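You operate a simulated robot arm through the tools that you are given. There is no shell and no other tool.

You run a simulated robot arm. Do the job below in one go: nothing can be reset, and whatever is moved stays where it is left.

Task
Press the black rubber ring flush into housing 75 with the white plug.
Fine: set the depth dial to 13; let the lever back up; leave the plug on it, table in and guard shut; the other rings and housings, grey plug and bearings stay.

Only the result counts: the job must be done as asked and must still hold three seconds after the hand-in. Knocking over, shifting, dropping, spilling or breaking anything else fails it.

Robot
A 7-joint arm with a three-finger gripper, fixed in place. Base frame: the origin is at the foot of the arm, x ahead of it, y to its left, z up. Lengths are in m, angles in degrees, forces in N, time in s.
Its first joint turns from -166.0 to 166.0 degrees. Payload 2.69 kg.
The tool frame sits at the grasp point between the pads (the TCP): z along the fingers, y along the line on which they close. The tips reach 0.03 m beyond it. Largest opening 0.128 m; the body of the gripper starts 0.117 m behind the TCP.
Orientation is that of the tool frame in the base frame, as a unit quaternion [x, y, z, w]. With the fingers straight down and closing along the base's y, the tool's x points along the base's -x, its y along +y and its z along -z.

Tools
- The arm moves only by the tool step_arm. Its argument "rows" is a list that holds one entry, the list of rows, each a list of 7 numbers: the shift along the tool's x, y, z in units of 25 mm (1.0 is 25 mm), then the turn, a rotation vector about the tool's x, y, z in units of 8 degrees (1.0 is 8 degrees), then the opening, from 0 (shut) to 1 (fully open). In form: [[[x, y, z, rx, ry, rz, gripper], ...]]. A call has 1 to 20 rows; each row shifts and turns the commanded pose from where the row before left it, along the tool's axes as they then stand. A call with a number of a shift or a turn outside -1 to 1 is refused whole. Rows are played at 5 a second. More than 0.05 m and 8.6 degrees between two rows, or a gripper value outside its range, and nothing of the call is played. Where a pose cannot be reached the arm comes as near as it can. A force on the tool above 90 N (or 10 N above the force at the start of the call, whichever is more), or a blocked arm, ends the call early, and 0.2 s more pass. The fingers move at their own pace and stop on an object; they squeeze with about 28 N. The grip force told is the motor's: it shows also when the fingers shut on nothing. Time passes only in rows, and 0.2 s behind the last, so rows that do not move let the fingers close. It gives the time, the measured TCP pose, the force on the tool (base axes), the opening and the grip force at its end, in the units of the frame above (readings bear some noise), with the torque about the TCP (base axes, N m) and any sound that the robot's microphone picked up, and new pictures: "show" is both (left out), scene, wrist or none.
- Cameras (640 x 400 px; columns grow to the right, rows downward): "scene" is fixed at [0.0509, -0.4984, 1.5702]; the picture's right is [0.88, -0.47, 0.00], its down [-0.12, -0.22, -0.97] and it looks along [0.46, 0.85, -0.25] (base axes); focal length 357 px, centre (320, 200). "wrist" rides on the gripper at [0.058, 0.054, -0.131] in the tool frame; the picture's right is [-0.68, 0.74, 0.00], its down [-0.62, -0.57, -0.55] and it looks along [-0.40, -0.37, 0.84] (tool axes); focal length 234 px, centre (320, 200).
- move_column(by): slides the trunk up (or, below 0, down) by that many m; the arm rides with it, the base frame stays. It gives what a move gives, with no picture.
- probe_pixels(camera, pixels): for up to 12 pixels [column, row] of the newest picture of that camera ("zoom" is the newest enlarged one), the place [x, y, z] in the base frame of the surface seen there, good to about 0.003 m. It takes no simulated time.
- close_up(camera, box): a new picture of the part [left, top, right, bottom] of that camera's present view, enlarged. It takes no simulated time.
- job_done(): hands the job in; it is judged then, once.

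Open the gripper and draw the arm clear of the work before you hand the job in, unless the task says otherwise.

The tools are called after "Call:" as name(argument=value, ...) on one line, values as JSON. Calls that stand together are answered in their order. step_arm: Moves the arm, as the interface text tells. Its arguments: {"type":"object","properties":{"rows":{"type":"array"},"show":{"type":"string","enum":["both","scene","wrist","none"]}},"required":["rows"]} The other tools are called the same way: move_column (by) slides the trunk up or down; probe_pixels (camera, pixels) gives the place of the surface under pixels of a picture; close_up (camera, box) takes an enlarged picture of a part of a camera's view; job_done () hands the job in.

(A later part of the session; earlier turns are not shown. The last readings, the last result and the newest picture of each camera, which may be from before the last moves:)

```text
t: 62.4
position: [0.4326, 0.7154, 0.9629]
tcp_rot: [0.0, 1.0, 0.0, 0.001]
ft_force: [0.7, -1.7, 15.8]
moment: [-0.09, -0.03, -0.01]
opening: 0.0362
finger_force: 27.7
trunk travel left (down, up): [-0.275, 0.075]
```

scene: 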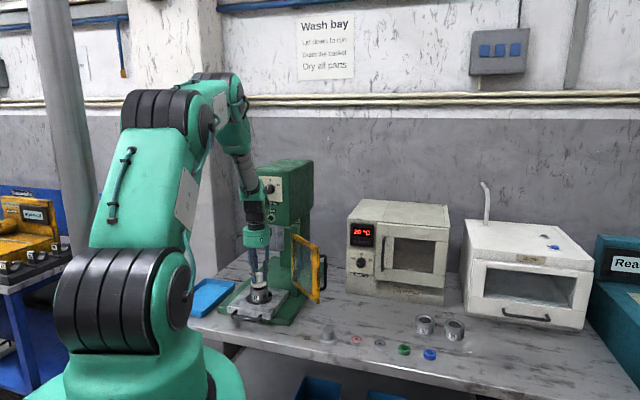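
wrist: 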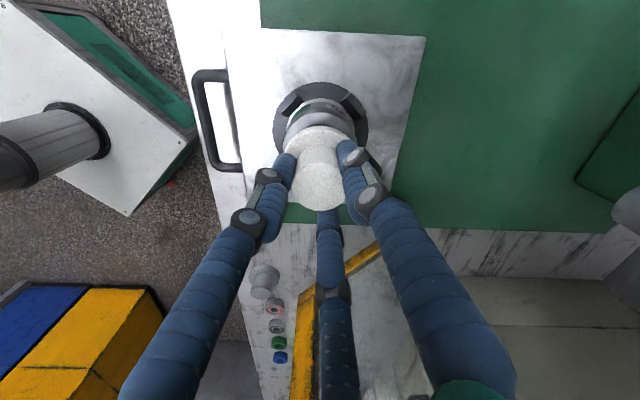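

Contact: 15.8 N upward. I ease by 0.5 mm, open the fingers and check the plug's stance.

Call:
step_arm(rows=[[[0, 0, -0.03, 0, 0, 0, 0], [0, 0, 0, 0, 0, 0, 0.3], [0, 0, 0, 0, 0, 0, 0.4], [0, 0, 0, 0, 0, 0, 0.5], [0, 0, 0, 0, 0, 0, 0.5]]], show="both")

Call:
close_up(camera="scene", box=[228, 260, 292, 300])

```text
t: 63.6
position: [0.4325, 0.7151, 0.9629]
tcp_rot: [0.0, 1.0, 0.0, -0.001]
ft_force: [0.8, 0.0, -1.0]
moment: [-0.02, -0.01, -0.01]
opening: 0.0639
finger_force: 0.0
trunk travel left (down, up): [-0.275, 0.075]
```

scene: 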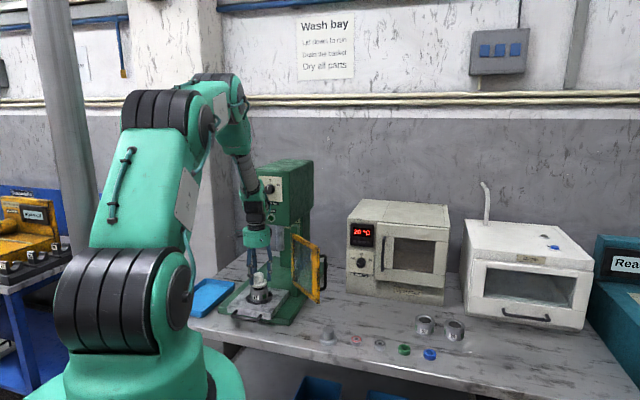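
wrist: 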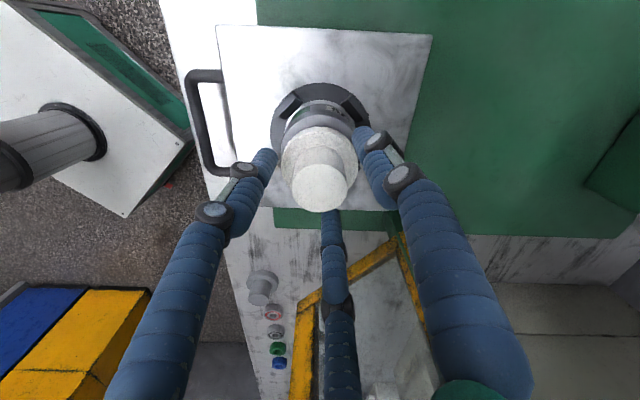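

```text
10.00 times, centred on (260, 280) of scene
```

zoom: 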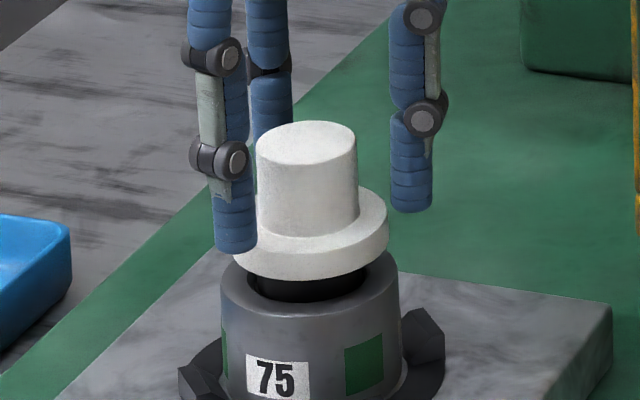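

The plug stands level and centred on the ring. I rise straight up until the tips clear the stem.

Call:
step_arm(rows=[[[0, 0, -0.3, 0, 0, 0, 0.55], [0, 0, -0.6, 0, 0, 0, 0.6], [0, 0, -0.8, 0, 0, 0, 0.6], [0, 0, -0.9, 0, 0, 0, 0.6], [0, 0, 0, 0, 0, 0, 0.6]]], show="both")

Call:
close_up(camera="scene", box=[228, 260, 292, 300])

Call:
close_up(camera="wrist", box=[256, 70, 384, 150])

```text
t: 64.8
position: [0.433, 0.7138, 1.0277]
tcp_rot: [0.0, 1.0, 0.0, 0.0]
ft_force: [-1.4, -0.7, -0.3]
moment: [0.01, 0.0, 0.01]
opening: 0.0768
finger_force: 0.0
trunk travel left (down, up): [-0.275, 0.075]
```

scene: 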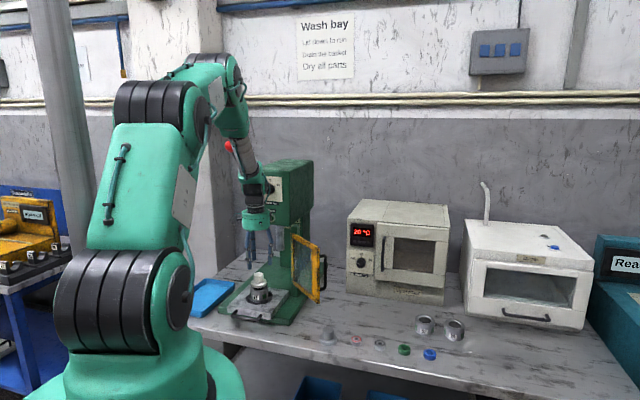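
wrist: 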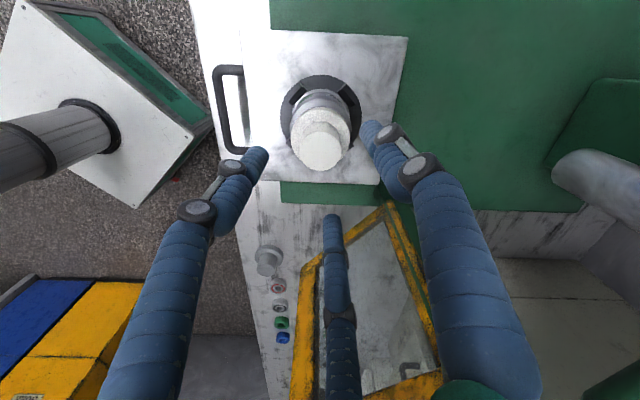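

```text
10.00 times, centred on (260, 280) of scene
```

zoom: 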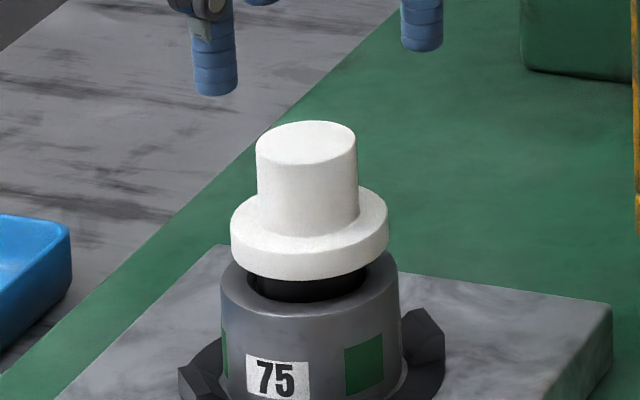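

```text
5.00 times, centred on (320, 110) of wrist
```

zoom: 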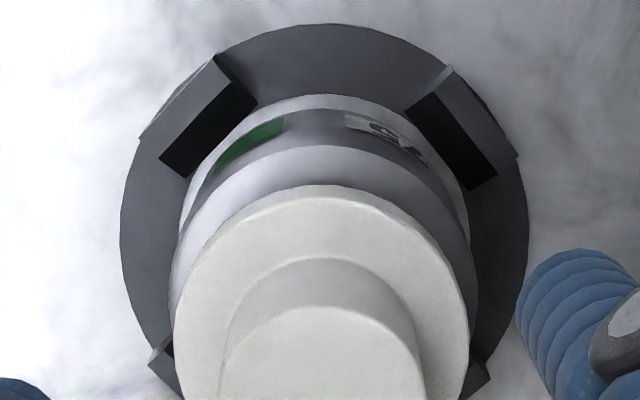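

Plug placed. Next is the depth dial: I back off to about (0.40,0.58,1.26) and then swing the tool to point horizontally along the press's inward direction (0.70,0.71,0).

Call:
step_arm(rows=[[[0.0, -0.2, -0.5, 0, 0, 0, 0.6], [0.1, -0.5, -0.9, 0, 0, 0, 0.6], [0.12, -0.5, -0.9, 0, 0, 0, 0.6], [0.12, -0.5, -0.9, 0, 0, 0, 0.6], [0.12, -0.5, -0.9, 0, 0, 0, 0.6], [0.12, -0.5, -0.9, 0, 0, 0, 0.6], [0.12, -0.5, -0.9, 0, 0, 0, 0.6], [0.12, -0.5, -0.9, 0, 0, 0, 0.6], [0.12, -0.5, -0.9, 0, 0, 0, 0.6], [0.12, -0.5, -0.9, 0, 0, 0, 0.6], [0.12, -0.5, -0.7, 0, 0, 0, 0.6], [0.12, -0.2, -0.0, 0, 0, 0, 0.6]]], show="none")

Call:
step_arm(rows=[[[0, 0, 0, -0.7133, -0.7009, 0, 0.6], [0, 0, 0, -0.7133, -0.7009, 0, 0.6], [0, 0, 0, -0.7133, -0.7009, 0, 0.6], [0, 0, 0, -0.7133, -0.7009, 0, 0.6], [0, 0, 0, -0.7133, -0.7009, 0, 0.6], [0, 0, 0, -0.7133, -0.7009, 0, 0.6], [0, 0, 0, 0, 0, 0, 0.6]]], show="both")

```text
t: 67.4
position: [0.4022, 0.5775, 1.2598]
tcp_rot: [0.0, 1.0, 0.0, -0.001]
ft_force: [0.1, -0.2, 0.1]
moment: [0.04, -0.03, 0.03]
opening: 0.0767
finger_force: 0.1
trunk travel left (down, up): [-0.275, 0.075]
```

```text
t: 69.0
position: [0.3996, 0.5777, 1.2615]
tcp_rot: [0.0, 0.913, 0.292, 0.286]
ft_force: [-0.6, -1.5, -0.9]
moment: [0.14, -0.06, 0.03]
opening: 0.0769
finger_force: 0.6
trunk travel left (down, up): [-0.275, 0.075]
```

scene: 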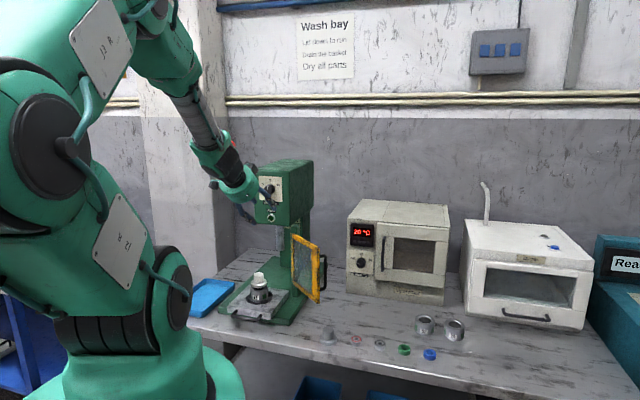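
wrist: 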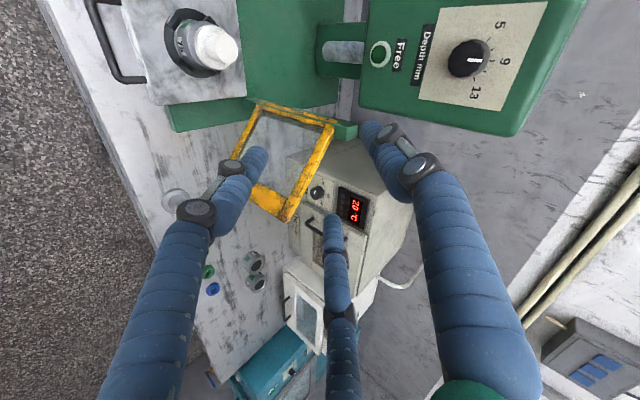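

The tilt works and the dial shows at (470,58). I finish the swing to 90°.

Call:
step_arm(rows=[[[0, 0, 0, -0.7133, -0.7009, 0, 0.6], [0, 0, 0, -0.7133, -0.7009, 0, 0.6], [0, 0, 0, -0.7133, -0.7009, 0, 0.6], [0, 0, 0, -0.7133, -0.7009, 0, 0.6], [0, 0, 0, -0.7133, -0.7009, 0, 0.6], [0, 0, 0, -0.178, -0.175, 0, 0.6], [0, 0, 0, 0, 0, 0, 0.6]]], show="both")

```text
t: 70.6
position: [0.3769, 0.5908, 1.3238]
tcp_rot: [0.002, 0.816, 0.398, 0.42]
ft_force: [0.6, 0.4, -0.4]
moment: [-0.01, -0.01, 0.04]
opening: 0.0767
finger_force: 0.1
out of reach, approached as far as the arm can: row 2, 3, 4, 5, 6
trunk travel left (down, up): [-0.275, 0.075]
```

scene: 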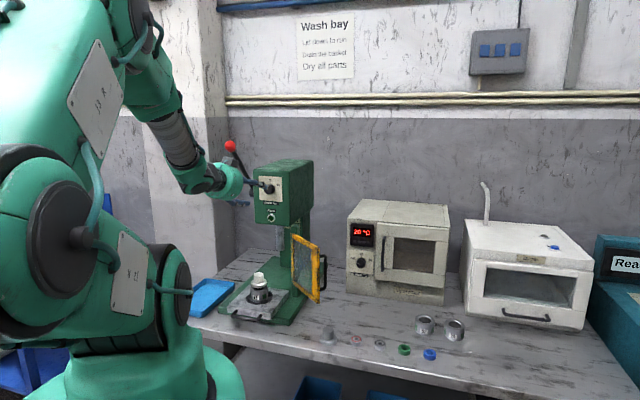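
wrist: 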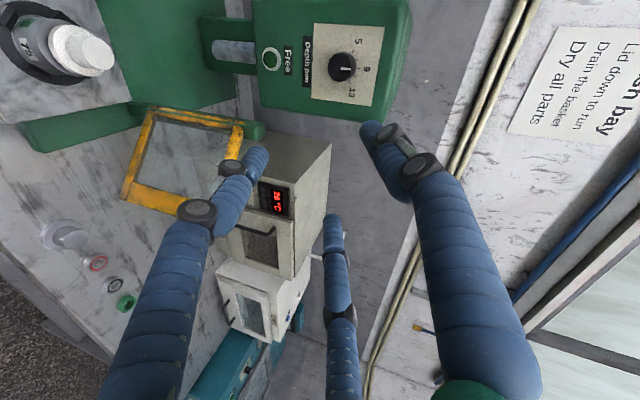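

The full tilt is out of reach this close to the base. I move forward-left toward the dial, where the wrist has room, and see if the arm reaches the commanded pose.

Call:
step_arm(rows=[[[0.342, 0.337, 0.8, 0, 0, 0, 0.6], [0.342, 0.337, 0.8, 0, 0, 0, 0.6], [0.342, 0.337, 0.8, 0, 0, 0, 0.6], [0.342, 0.337, 0.8, 0, 0, 0, 0.6], [0.342, 0.337, 0.8, 0, 0, 0, 0.6], [0.342, 0.337, 0.8, 0, 0, 0, 0.6], [0, 0, 0, 0, 0, 0, 0.6]]], show="both")

```text
t: 72.2
position: [0.4058, 0.7213, 1.2938]
tcp_rot: [0.002, 0.815, 0.399, 0.42]
ft_force: [-0.6, -0.3, -0.1]
moment: [0.0, -0.03, -0.02]
opening: 0.077
finger_force: 0.0
out of reach, approached as far as the arm can: row 1, 3
trunk travel left (down, up): [-0.275, 0.075]
```

scene: 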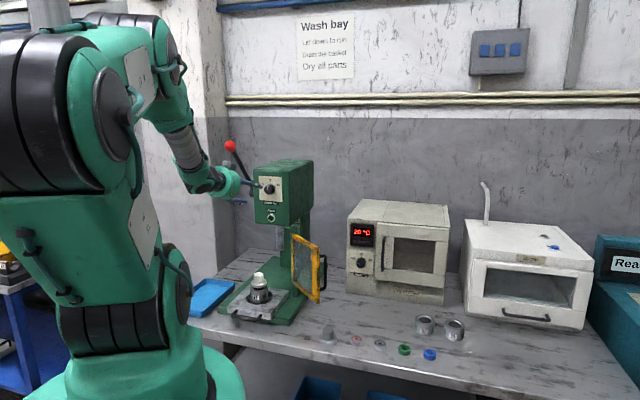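
wrist: 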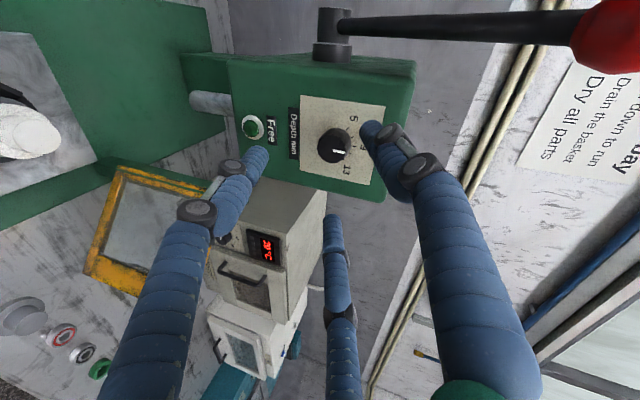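

The arm reached a pose tilted about 71° (tool z ≈ (0.69,0.65,-0.33)). Here there is more room, so I try the remaining ~19° of tilt.

Call:
step_arm(rows=[[[0, 0, 0, -0.57, -0.57, 0, 0.6], [0, 0, 0, -0.57, -0.57, 0, 0.6], [0, 0, 0, -0.57, -0.57, 0, 0.6], [0, 0, 0, 0, 0, 0, 0.6]]], show="both")

```text
t: 73.2
position: [0.3977, 0.7386, 1.3236]
tcp_rot: [0.002, 0.791, 0.411, 0.452]
ft_force: [-0.5, 0.5, 0.8]
moment: [0.0, -0.04, 0.01]
opening: 0.0763
finger_force: 0.1
out of reach, approached as far as the arm can: row 1, 2, 3
trunk travel left (down, up): [-0.275, 0.075]
```

scene: 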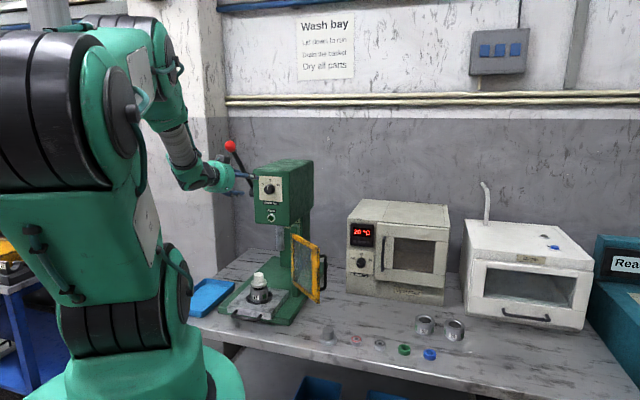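
wrist: 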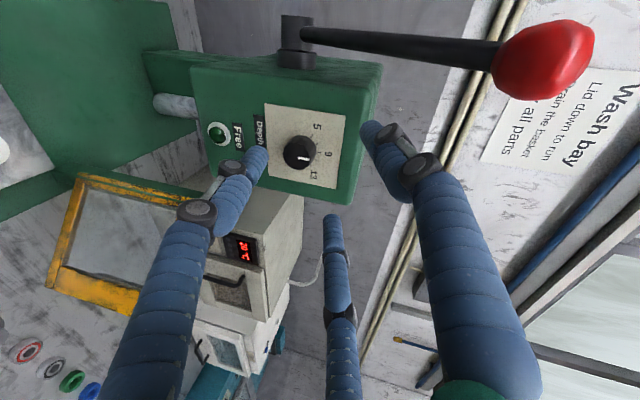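

The wrist can't tip further with the shoulder this high. I'll back away with a smaller tilt, then lower the trunk so the forearm comes in flatter.

Call:
step_arm(rows=[[[0, 0, -0.8, 0.57, 0.57, 0, 0.6], [0, 0, -0.8, 0.57, 0.57, 0, 0.6], [0, 0, -0.8, 0.57, 0.57, 0, 0.6], [0, 0, -0.8, 0.57, 0.57, 0, 0.6], [0, 0, -0.8, 0.57, 0.57, 0, 0.6], [0, 0, -0.8, 0, 0, 0, 0.6], [0, 0, 0, 0, 0, 0, 0.6]]], show="scene")

```text
t: 74.8
position: [0.321, 0.6711, 1.384]
tcp_rot: [0.009, 0.93, 0.241, 0.278]
ft_force: [0.3, -0.6, 0.5]
moment: [0.07, 0.03, 0.01]
opening: 0.0765
finger_force: 0.0
trunk travel left (down, up): [-0.275, 0.075]
```

scene: 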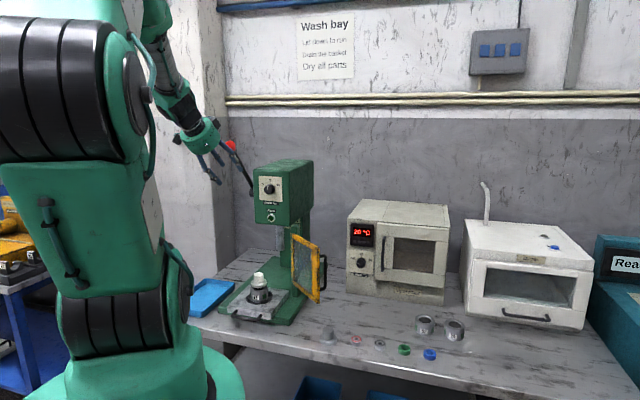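

The hand is clear of the press at (0.321,0.671,1.384). I lower the trunk by 0.25 m.

Call:
move_column(by=-0.25)

Call:
step_arm(rows=[[[0, 0, 0, 0, 0, 0, 0.6]]], show="both")

```text
t: 77.4
position: [0.3212, 0.6718, 1.1345]
tcp_rot: [0.009, 0.93, 0.24, 0.279]
ft_force: [0.3, 0.2, -0.7]
moment: [0.02, 0.01, -0.01]
opening: 0.0769
finger_force: 0.1
trunk travel left (down, up): [-0.025, 0.325]
```

```text
t: 77.8
position: [0.3223, 0.6721, 1.1334]
tcp_rot: [0.009, 0.93, 0.24, 0.279]
ft_force: [-0.6, 0.4, 0.4]
moment: [-0.04, 0.01, 0.01]
opening: 0.0767
finger_force: 0.0
trunk travel left (down, up): [-0.025, 0.325]
```

scene: 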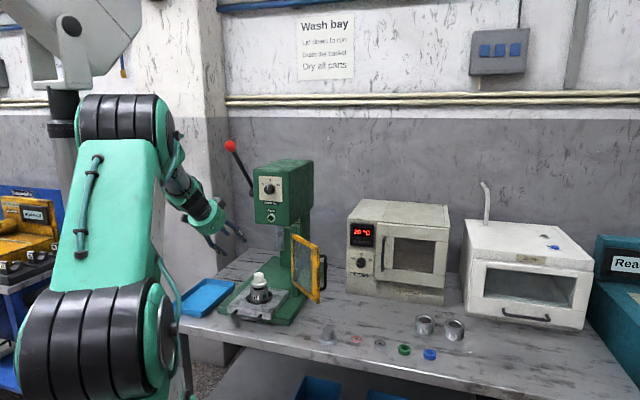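
wrist: 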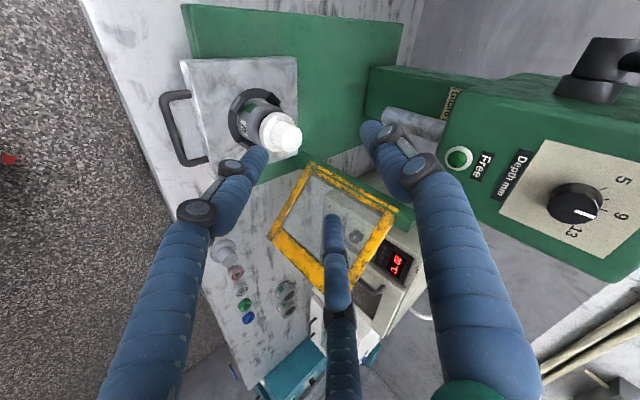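

The wrist view now shows a label at (450,105) behind the ram and the dial at (575,205). I zoom in on both.

Call:
close_up(camera="wrist", box=[430, 80, 478, 130])

Call:
close_up(camera="wrist", box=[500, 130, 640, 270])

```text
8.00 times, centred on (454, 105) of wrist
```

zoom: 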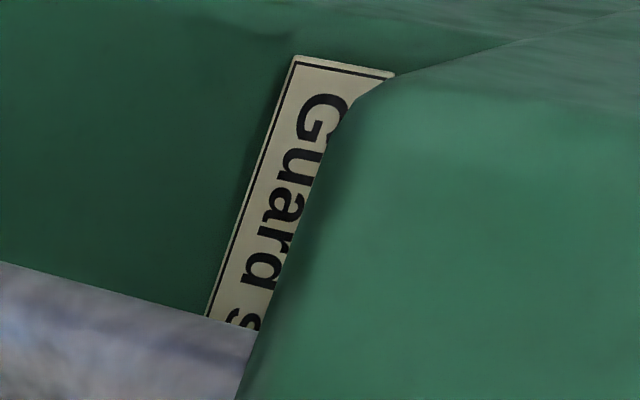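

```text
2.86 times, centred on (570, 200) of wrist
```

zoom: 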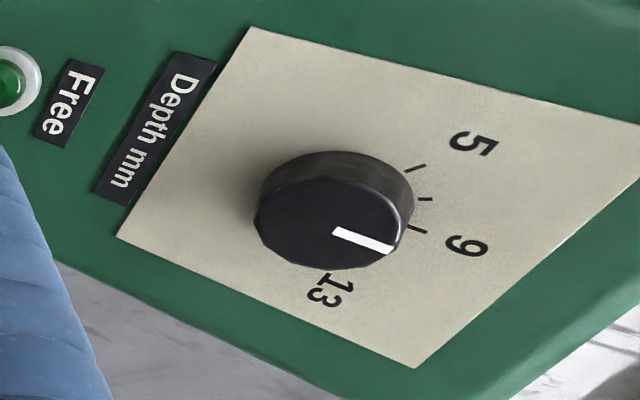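

Labels read "Guard s…" (shut) and "…n" (Table in) – the interlocks. I now turn the tool to horizontal along the press's inward direction.

Call:
step_arm(rows=[[[0, 0, 0, -0.737, -0.649, 0, 0.6], [0, 0, 0, -0.737, -0.649, 0, 0.6], [0, 0, 0, -0.737, -0.649, 0, 0.6], [0, 0, 0, -0.737, -0.649, 0, 0.6], [0, 0, 0, -0.737, -0.649, 0, 0.6], [0, 0, 0, -0.737, -0.649, 0, 0.6], [0, 0, 0, 0, 0, 0, 0.6]]], show="both")

```text
t: 79.4
position: [0.3149, 0.6736, 1.15]
tcp_rot: [-0.008, 0.758, 0.45, 0.472]
ft_force: [0.1, -0.1, -0.3]
moment: [0.02, -0.03, 0.01]
opening: 0.0768
finger_force: 0.1
out of reach, approached as far as the arm can: row 5, 6
trunk travel left (down, up): [-0.025, 0.325]
```

scene: 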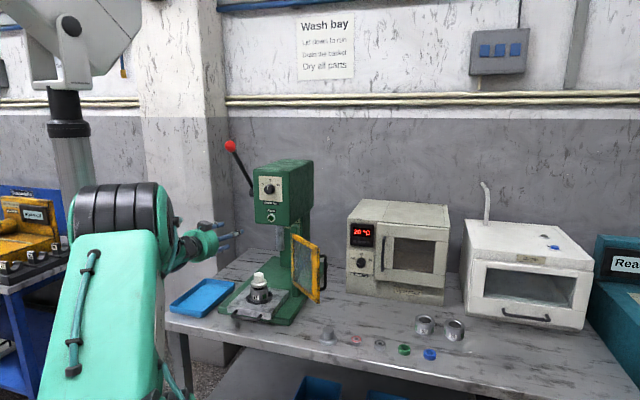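
wrist: 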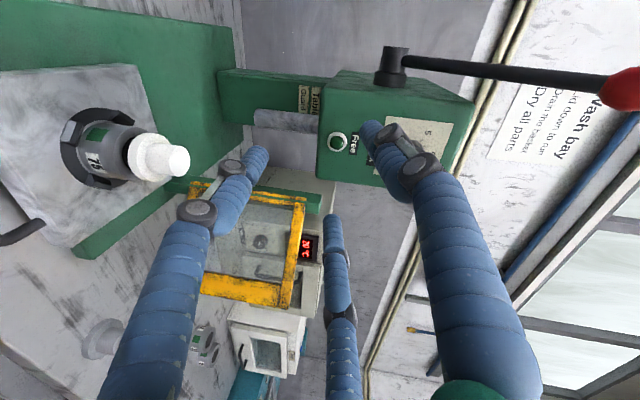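

Only 8.6° short of horizontal here. The labels are visible at (308,100); I zoom in on them, then move up toward the dial.

Call:
close_up(camera="wrist", box=[285, 75, 335, 125])

Call:
close_up(camera="wrist", box=[310, 90, 490, 200])

```text
8.00 times, centred on (310, 100) of wrist
```

zoom: 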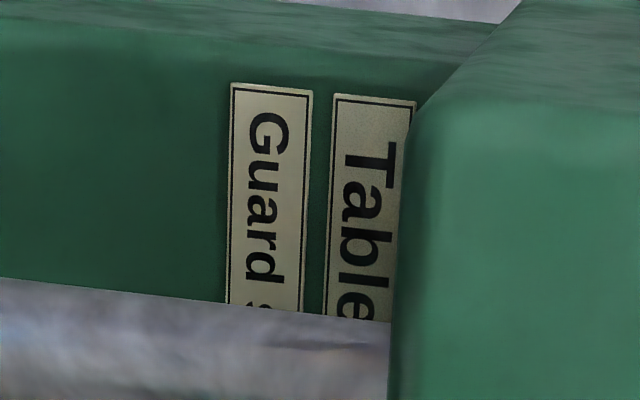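

```text
3.56 times, centred on (400, 145) of wrist
```

zoom: 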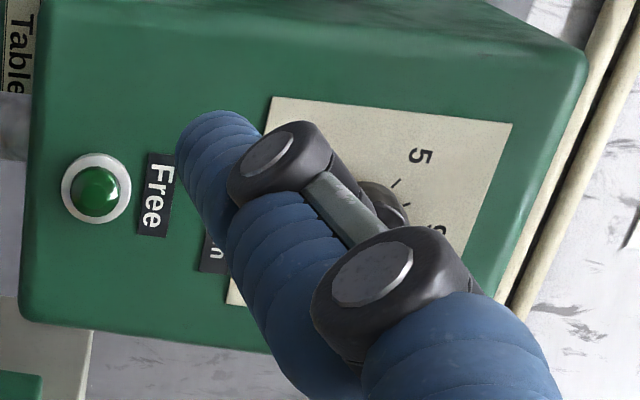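

Labels are "Table in" and "Guard shut". I move up and over to about 0.13 m in front of the dial plate.

Call:
step_arm(rows=[[[-0.756, 0.286, 0.57, 0, 0, 0, 0.6], [-0.756, 0.286, 0.57, 0, 0, 0, 0.6], [-0.756, 0.286, 0.57, 0, 0, 0, 0.6], [-0.756, 0.286, 0.57, 0, 0, 0, 0.6], [-0.756, 0.286, 0.57, 0, 0, 0, 0.6], [-0.756, 0.286, 0.57, 0, 0, 0, 0.6], [-0.756, 0.286, 0.57, 0, 0, 0, 0.6], [0, 0, 0, 0, 0, 0, 0.6]]], show="both")

```text
t: 81.2
position: [0.4383, 0.7198, 1.267]
tcp_rot: [-0.009, 0.758, 0.451, 0.471]
ft_force: [0.3, -0.1, 0.0]
moment: [0.0, 0.0, 0.01]
opening: 0.077
finger_force: 0.0
trunk travel left (down, up): [-0.025, 0.325]
```

scene: 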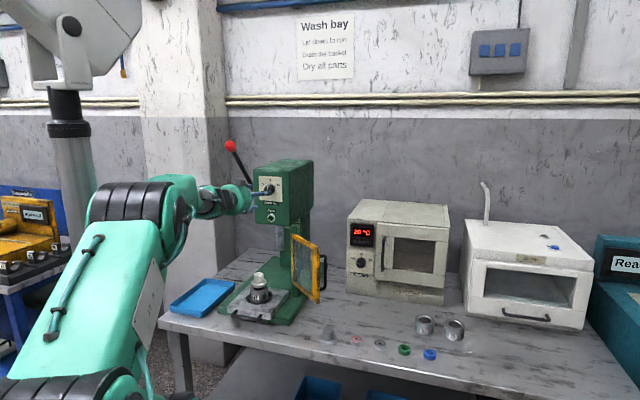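
wrist: 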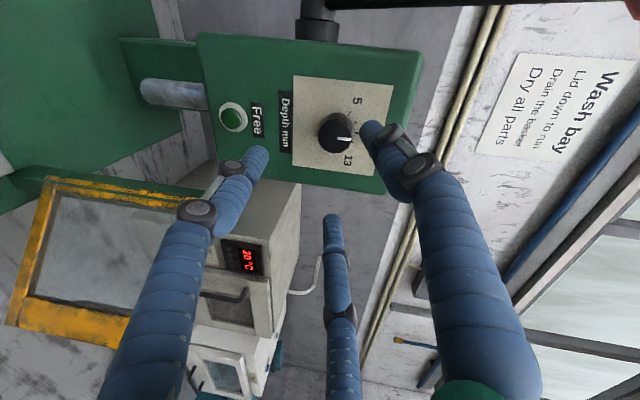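

Row moves reached. I finish the last 8.7° of tilt and look again.

Call:
step_arm(rows=[[[0, 0, 0, -0.42, -0.34, 0, 0.6], [0, 0, 0, -0.42, -0.34, 0, 0.6], [0, 0, 0, 0, 0, 0, 0.6]]], show="both")

Call:
close_up(camera="wrist", box=[250, 60, 410, 180])

```text
t: 82.0
position: [0.4374, 0.7194, 1.2668]
tcp_rot: [-0.013, 0.723, 0.48, 0.498]
ft_force: [0.8, 0.2, 0.4]
moment: [-0.01, -0.03, 0.0]
opening: 0.0767
finger_force: 0.1
trunk travel left (down, up): [-0.025, 0.325]
```

scene: 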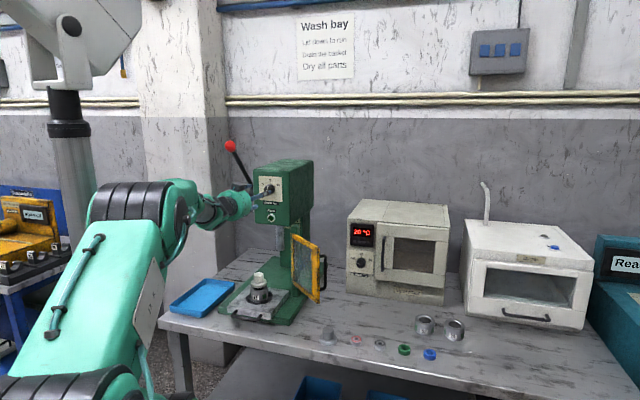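
wrist: 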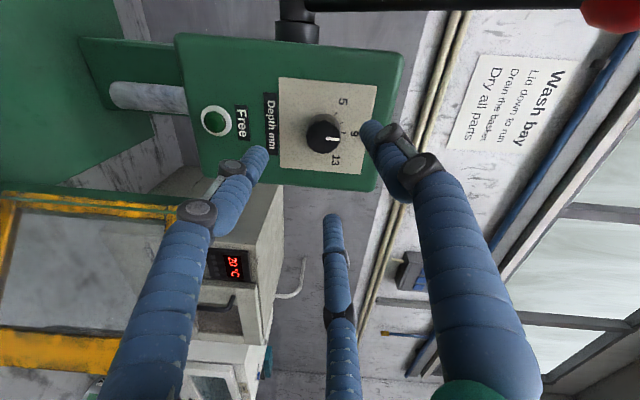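

```text
3.33 times, centred on (330, 120) of wrist
```

zoom: 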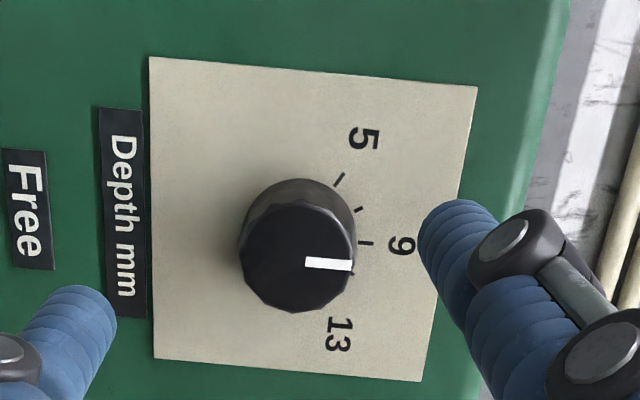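

The plate is square to the view; ticks show 5 at -60°, 9 at 0°, 13 at +60° and the pointer is about at 9. I probe knob and plate for exact positions.

Call:
probe_pixels(camera="zoom", pixels=[[160, 67], [465, 95], [412, 372], [160, 347], [245, 258], [348, 258], [296, 210], [296, 305], [280, 258], [320, 240], [300, 190], [270, 280]])

```text
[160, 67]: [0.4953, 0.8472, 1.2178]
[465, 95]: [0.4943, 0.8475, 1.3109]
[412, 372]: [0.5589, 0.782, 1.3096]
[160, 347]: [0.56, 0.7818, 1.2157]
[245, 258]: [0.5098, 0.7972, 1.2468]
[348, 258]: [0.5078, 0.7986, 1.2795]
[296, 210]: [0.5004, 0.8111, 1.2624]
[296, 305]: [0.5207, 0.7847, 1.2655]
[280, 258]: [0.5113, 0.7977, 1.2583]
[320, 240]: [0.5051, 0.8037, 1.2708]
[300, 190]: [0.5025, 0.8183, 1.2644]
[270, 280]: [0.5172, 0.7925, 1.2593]
```

Plate centre (0.527,0.815,1.2635), knob face centre (0.510,0.798,1.2635), Ø≈37 mm, depth 24 mm. I level the last 2.6° and move to 60 mm short of the grip pose to verify the centring.

Call:
step_arm(rows=[[[0, 0, 0, -0.225, -0.242, 0, 0.6], [0.1, 0.012, 0.7, 0, 0, 0, 0.6], [0.1, 0.012, 0.73, 0, 0, 0, 0.6], [0, 0, 0, 0, 0, 0, 0.6], [0, 0, 0, 0, 0, 0, 0.6]]], show="both")

Call:
close_up(camera="wrist", box=[256, 100, 384, 180])

```text
t: 83.2
position: [0.4613, 0.7466, 1.258]
tcp_rot: [-0.013, 0.724, 0.478, 0.498]
ft_force: [0.5, 0.1, 0.2]
moment: [0.02, -0.03, 0.02]
opening: 0.0767
finger_force: 0.1
out of reach, approached as far as the arm can: row 1
trunk travel left (down, up): [-0.025, 0.325]
```

scene: 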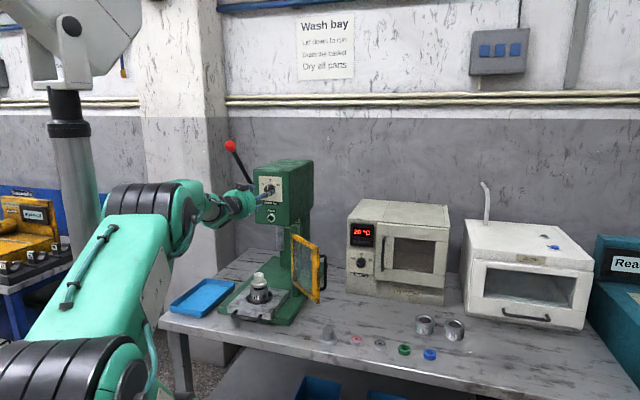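
wrist: 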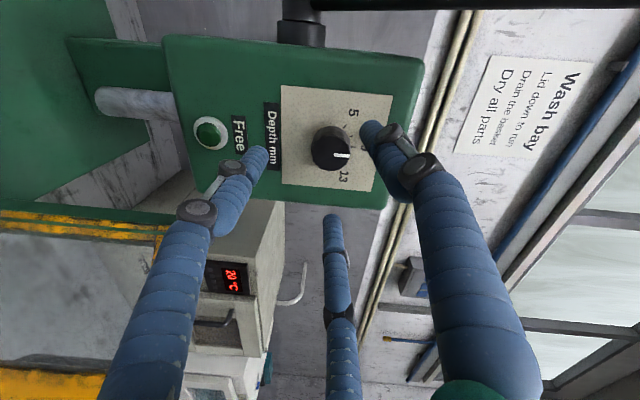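

```text
5.00 times, centred on (320, 140) of wrist
```

zoom: 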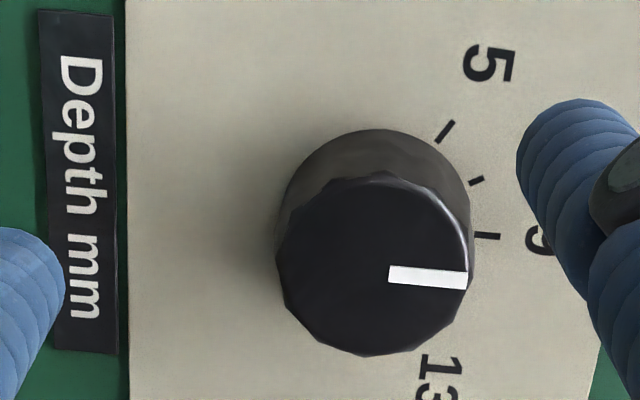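

The knob axis is ~10 mm above the tool axis. I correct tool x -6.9 mm, y +7.3 mm and advance 60 mm so the fingertips straddle the knob.

Call:
step_arm(rows=[[[-0.276, 0.292, 0, 0, 0, 0, 0.6], [0, 0, 0.6, 0, 0, 0, 0.6], [0, 0, 0.6, 0, 0, 0, 0.6], [0, 0, 0.5, 0, 0, 0, 0.6], [0, 0, 0.4, 0, 0, 0, 0.6], [0, 0, 0.2, 0, 0, 0, 0.6], [0, 0, 0, 0, 0, 0, 0.6]]], show="both")

Call:
close_up(camera="wrist", box=[240, 120, 400, 220])

Call:
close_up(camera="scene", box=[220, 160, 300, 220])

```text
t: 84.8
position: [0.4998, 0.7877, 1.2675]
tcp_rot: [-0.012, 0.723, 0.479, 0.498]
ft_force: [0.4, -0.2, -0.3]
moment: [0.04, -0.04, 0.0]
opening: 0.0771
finger_force: 0.1
trunk travel left (down, up): [-0.025, 0.325]
```

scene: 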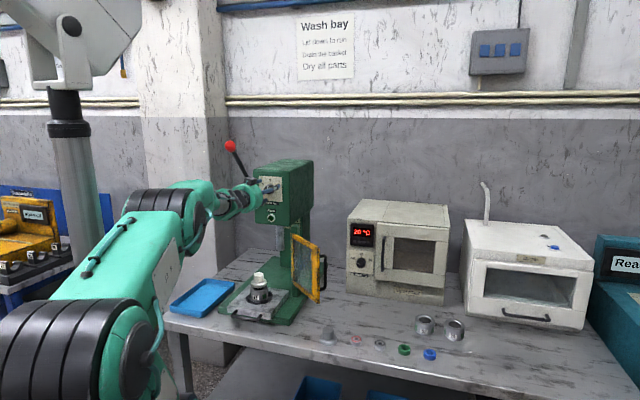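
wrist: 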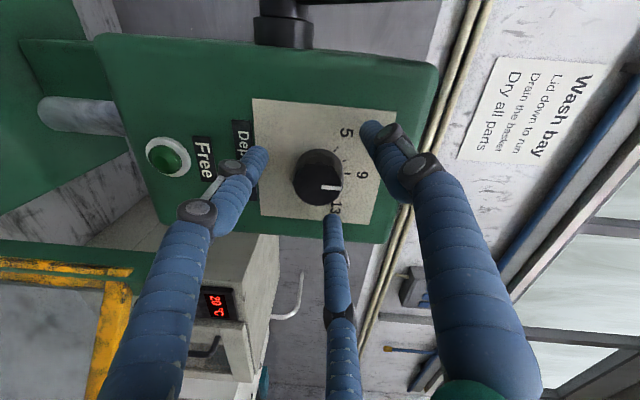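

```text
4.00 times, centred on (320, 170) of wrist
```

zoom: 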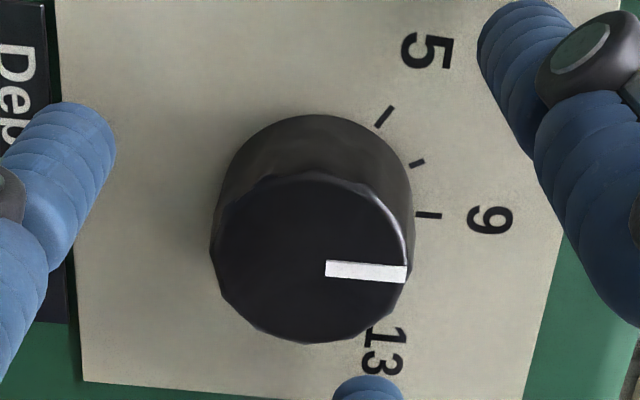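

```text
6.67 times, centred on (260, 190) of scene
```

zoom: 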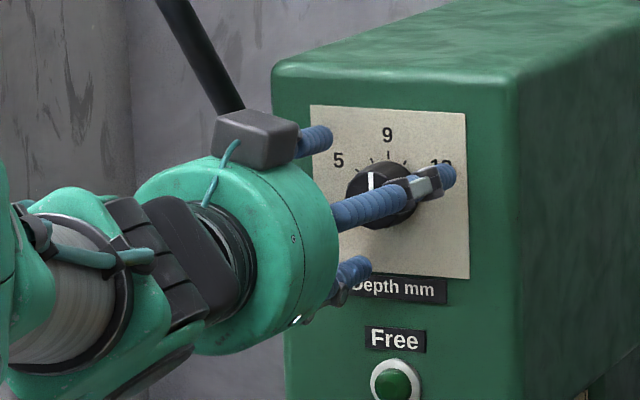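

The knob is centred between the fingertips (within 2 mm), tips about 8 mm off the plate. I close on it.

Call:
step_arm(rows=[[[0, 0, 0, 0, 0, 0, 0.3], [0, 0, 0, 0, 0, 0, 0.0], [0, 0, 0, 0, 0, 0, 0.0], [0, 0, 0, 0, 0, 0, 0.0]]], show="wrist")

Call:
close_up(camera="wrist", box=[240, 120, 400, 220])

```text
t: 85.8
position: [0.5022, 0.7857, 1.267]
tcp_rot: [-0.012, 0.722, 0.48, 0.497]
ft_force: [17.4, -18.3, -0.1]
moment: [-0.03, -0.1, -0.97]
opening: 0.0374
finger_force: 28.6
trunk travel left (down, up): [-0.025, 0.325]
```

wrist: 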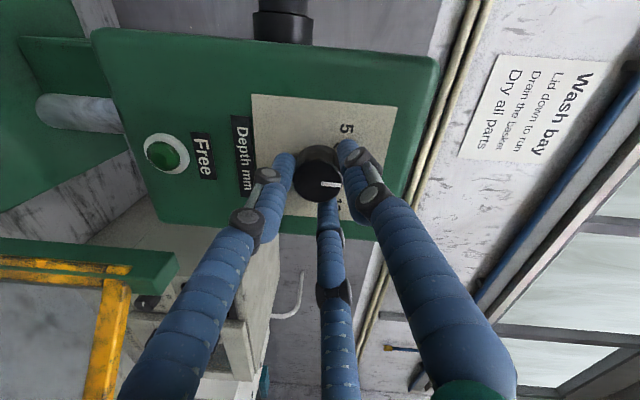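

```text
4.00 times, centred on (320, 170) of wrist
```

zoom: 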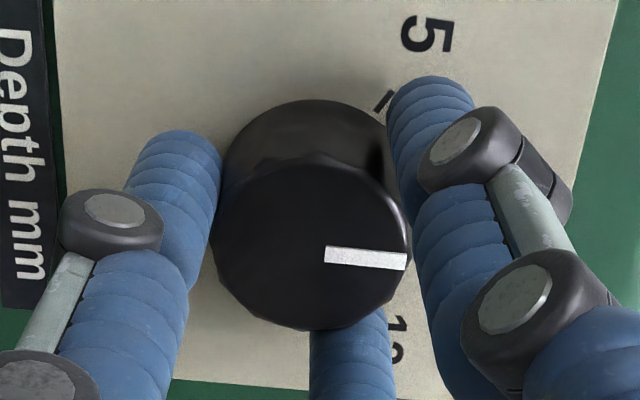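

Grip holds at 37.4 mm with a 25 N side load along +r, so I relax the tool 2 mm that way and turn +24° about the tool axis (clockwise toward 13).

Call:
step_arm(rows=[[[-0.055, -0.059, 0, 0, 0, 0, 0], [0, 0, 0, 0, 0, 0.5, 0], [0, 0, 0, 0, 0, 0.8, 0], [0, 0, 0, 0, 0, 0.9, 0], [0, 0, 0, 0, 0, 0.8, 0], [0, 0, 0, 0, 0, 0, 0]]], show="wrist")

Call:
close_up(camera="wrist", box=[240, 120, 400, 220])

Call:
close_up(camera="scene", box=[220, 160, 300, 220])

```text
t: 87.0
position: [0.4958, 0.8095, 1.3065]
tcp_rot: [0.13, 0.721, 0.556, 0.394]
ft_force: [-39.5, -57.6, -3.6]
moment: [0.87, -0.41, -0.02]
opening: 0.002
finger_force: 27.8
out of reach, approached as far as the arm can: row 3, 4, 5
trunk travel left (down, up): [-0.025, 0.325]
stopped in row 5: the force on the tool passed its limit at 112 N (the readings are from after the stop); the commanded pose is now the measured one
```

wrist: 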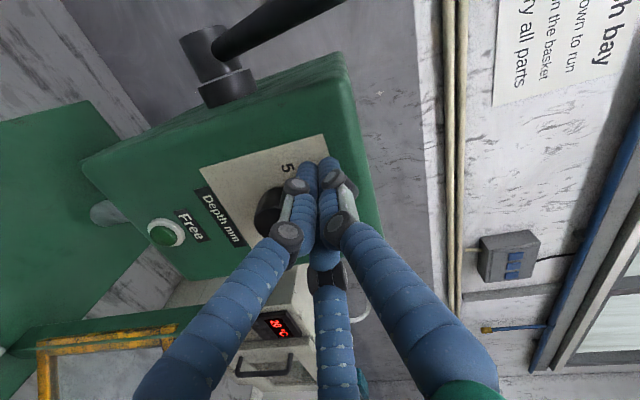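

```text
4.00 times, centred on (320, 170) of wrist
```

zoom: 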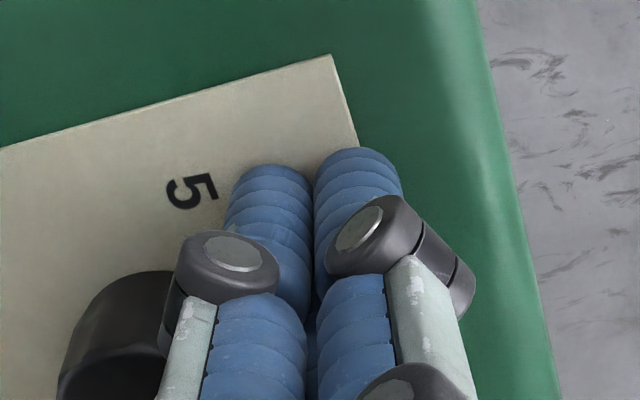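

```text
6.67 times, centred on (260, 190) of scene
```

zoom: 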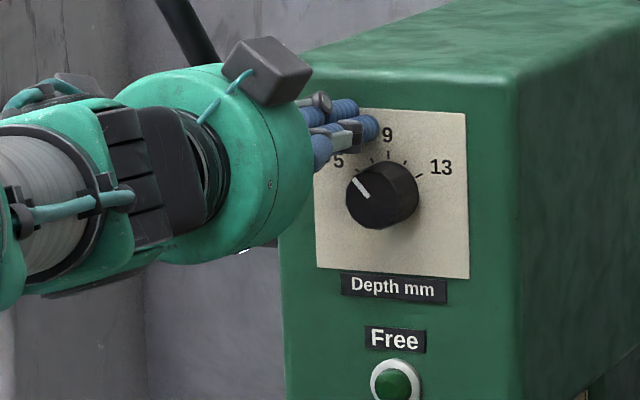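

The roll hit a joint limit in that direction; the hand slipped off the knob and pushed on the plate, and the pointer now shows about 6. I back straight off first.

Call:
step_arm(rows=[[[0, 0, -0.4, 0, 0, 0, 0], [0, 0, -0.8, 0, 0, 0, 0], [0, 0, -0.8, 0, 0, 0, 0.3], [0, 0, -0.8, 0, 0, 0, 0.6], [0, 0, 0, 0, 0, 0, 0.6]]], show="both")

Call:
close_up(camera="scene", box=[210, 130, 350, 340])

```text
t: 88.2
position: [0.4494, 0.7671, 1.3161]
tcp_rot: [0.13, 0.725, 0.55, 0.393]
ft_force: [0.6, 0.7, -0.4]
moment: [-0.02, 0.04, 0.03]
opening: 0.0768
finger_force: 0.0
out of reach, approached as far as the arm can: row 3
trunk travel left (down, up): [-0.025, 0.325]
```

scene: 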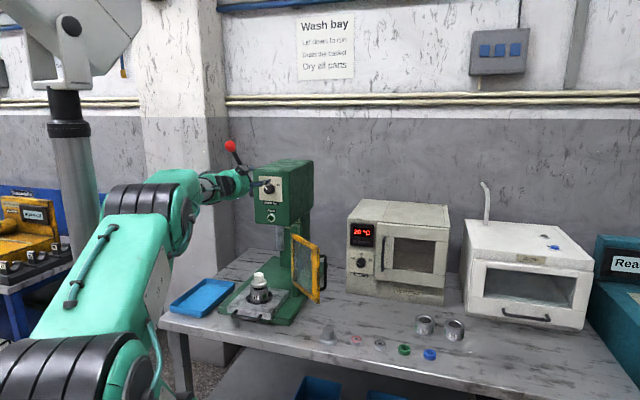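
wrist: 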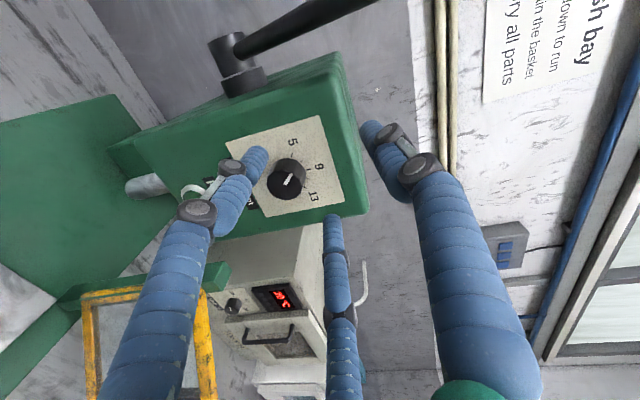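

```text
1.90 times, centred on (280, 235) of scene
```

zoom: 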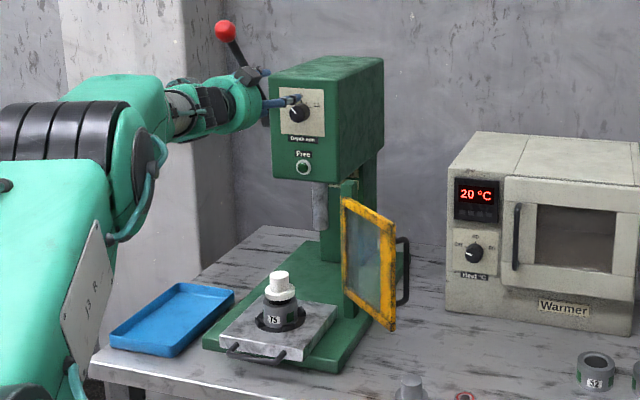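

The press and plug stand unharmed. I move away from the lever and roll the tool the other way (-rz) to gain turning range, watching the reach flags.

Call:
step_arm(rows=[[[-0.118, -0.724, -0.482, 0, 0, 0, 0.6], [-0.118, -0.724, -0.482, 0, 0, 0, 0.6], [-0.118, -0.724, -0.482, 0, 0, 0, 0.6], [-0.118, -0.724, -0.482, 0, 0, 0, 0.6], [0, 0, 0, 0, 0, -0.9, 0.6], [0, 0, 0, 0, 0, -0.9, 0.6], [0, 0, 0, 0, 0, -0.9, 0.6], [0, 0, 0, 0, 0, -0.9, 0.6], [0, 0, 0, 0, 0, -0.9, 0.6], [0, 0, 0, 0, 0, -0.9, 0.6], [0, 0, 0, 0, 0, -0.9, 0.6], [0, 0, 0, 0, 0, -0.9, 0.6], [0, 0, 0, 0, 0, 0, 0.6]]], show="both")

```text
t: 91.0
position: [0.4331, 0.7201, 1.3182]
tcp_rot: [-0.235, 0.695, 0.296, 0.612]
ft_force: [0.5, -0.4, 0.0]
moment: [0.02, -0.01, 0.01]
opening: 0.0769
finger_force: 0.0
out of reach, approached as far as the arm can: row 1, 2, 3, 4
trunk travel left (down, up): [-0.025, 0.325]
```

scene: 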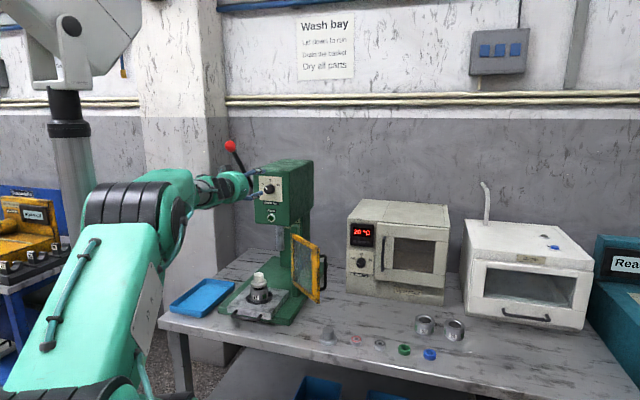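
wrist: 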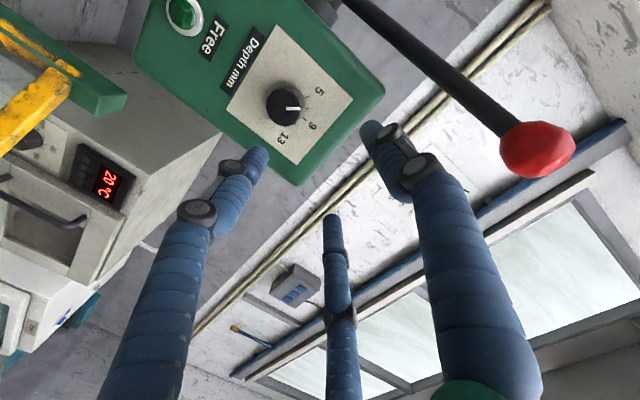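

Roll in -rz is free. I roll another -58° to leave room for a long clockwise turn.

Call:
step_arm(rows=[[[0, 0, 0, 0, 0, -0.9, 0.6], [0, 0, 0, 0, 0, -0.9, 0.6], [0, 0, 0, 0, 0, -0.9, 0.6], [0, 0, 0, 0, 0, -0.9, 0.6], [0, 0, 0, 0, 0, -0.9, 0.6], [0, 0, 0, 0, 0, -0.9, 0.6], [0, 0, 0, 0, 0, -0.9, 0.6], [0, 0, 0, 0, 0, -0.9, 0.6], [0, 0, 0, 0, 0, 0, 0.6]]], show="both")

```text
t: 93.0
position: [0.4325, 0.7199, 1.3183]
tcp_rot: [-0.542, 0.495, -0.034, 0.678]
ft_force: [0.0, 0.2, 0.1]
moment: [0.03, 0.01, 0.01]
opening: 0.0768
finger_force: 0.0
trunk travel left (down, up): [-0.025, 0.325]
```

scene: 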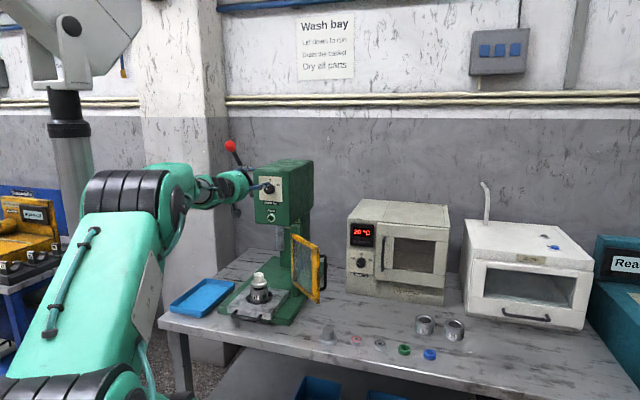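
wrist: 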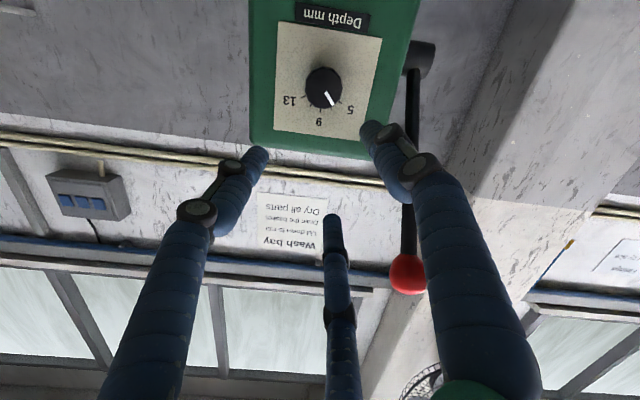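

Now the camera sits below the tool and the dial shows at (322,88), pointer around 6. I zoom to measure the knob in this pose.

Call:
close_up(camera="wrist", box=[260, 20, 388, 140])

Call:
probe_pixels(camera="zoom", pixels=[[310, 180], [330, 160], [280, 190], [355, 190], [320, 230], [240, 130], [420, 130]])

```text
3.33 times, centred on (324, 80) of wrist
```

zoom: 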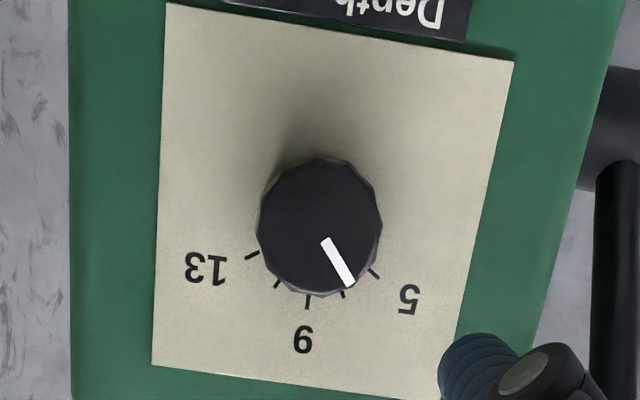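

```text
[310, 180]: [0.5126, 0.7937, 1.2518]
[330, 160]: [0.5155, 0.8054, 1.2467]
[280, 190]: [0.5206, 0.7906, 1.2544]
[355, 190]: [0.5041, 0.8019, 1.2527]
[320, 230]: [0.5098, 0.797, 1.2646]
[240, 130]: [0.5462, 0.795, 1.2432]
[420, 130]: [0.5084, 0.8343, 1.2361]
```

Pointer reads about 6.2. I try to level the tool the last 4.5° here and check reach.

Call:
step_arm(rows=[[[0.5, 0.54, 0, 0, 0, 0, 0.6], [0.5, 0.54, 0, 0, 0, 0, 0.6], [0, 0, 0.5, 0, 0, 0, 0.6], [0, 0, 0.5, 0.215, -0.177, 0, 0.6], [0, 0, 0, 0.215, -0.177, 0, 0.6], [0, 0, 0, 0, 0, 0, 0.6]]], show="wrist")

Call:
close_up(camera="wrist", box=[260, 80, 388, 200])

```text
t: 94.4
position: [0.4489, 0.7328, 1.2811]
tcp_rot: [-0.521, 0.477, -0.035, 0.707]
ft_force: [0.3, 0.4, -0.5]
moment: [-0.02, -0.01, 0.01]
opening: 0.0767
finger_force: 0.0
trunk travel left (down, up): [-0.025, 0.325]
```

wrist: 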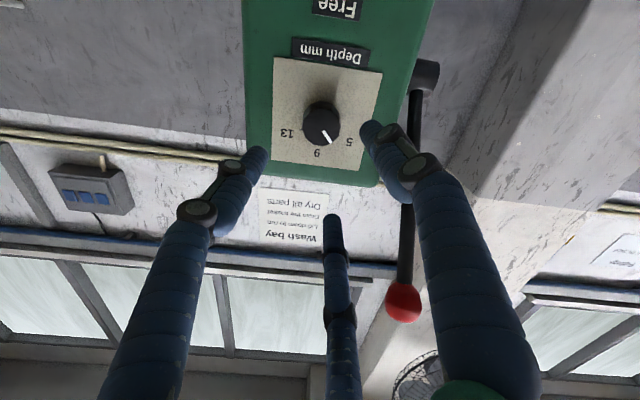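

```text
3.33 times, centred on (324, 140) of wrist
```

zoom: 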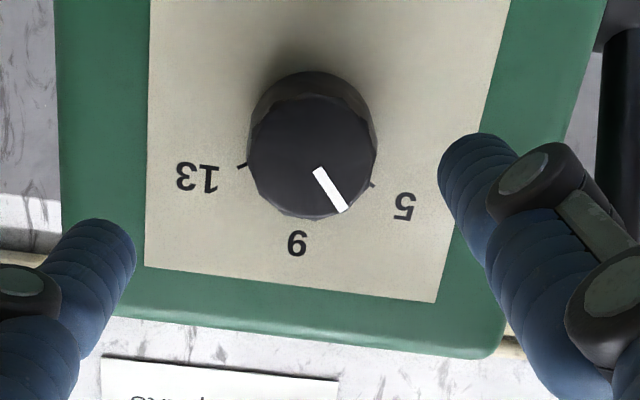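

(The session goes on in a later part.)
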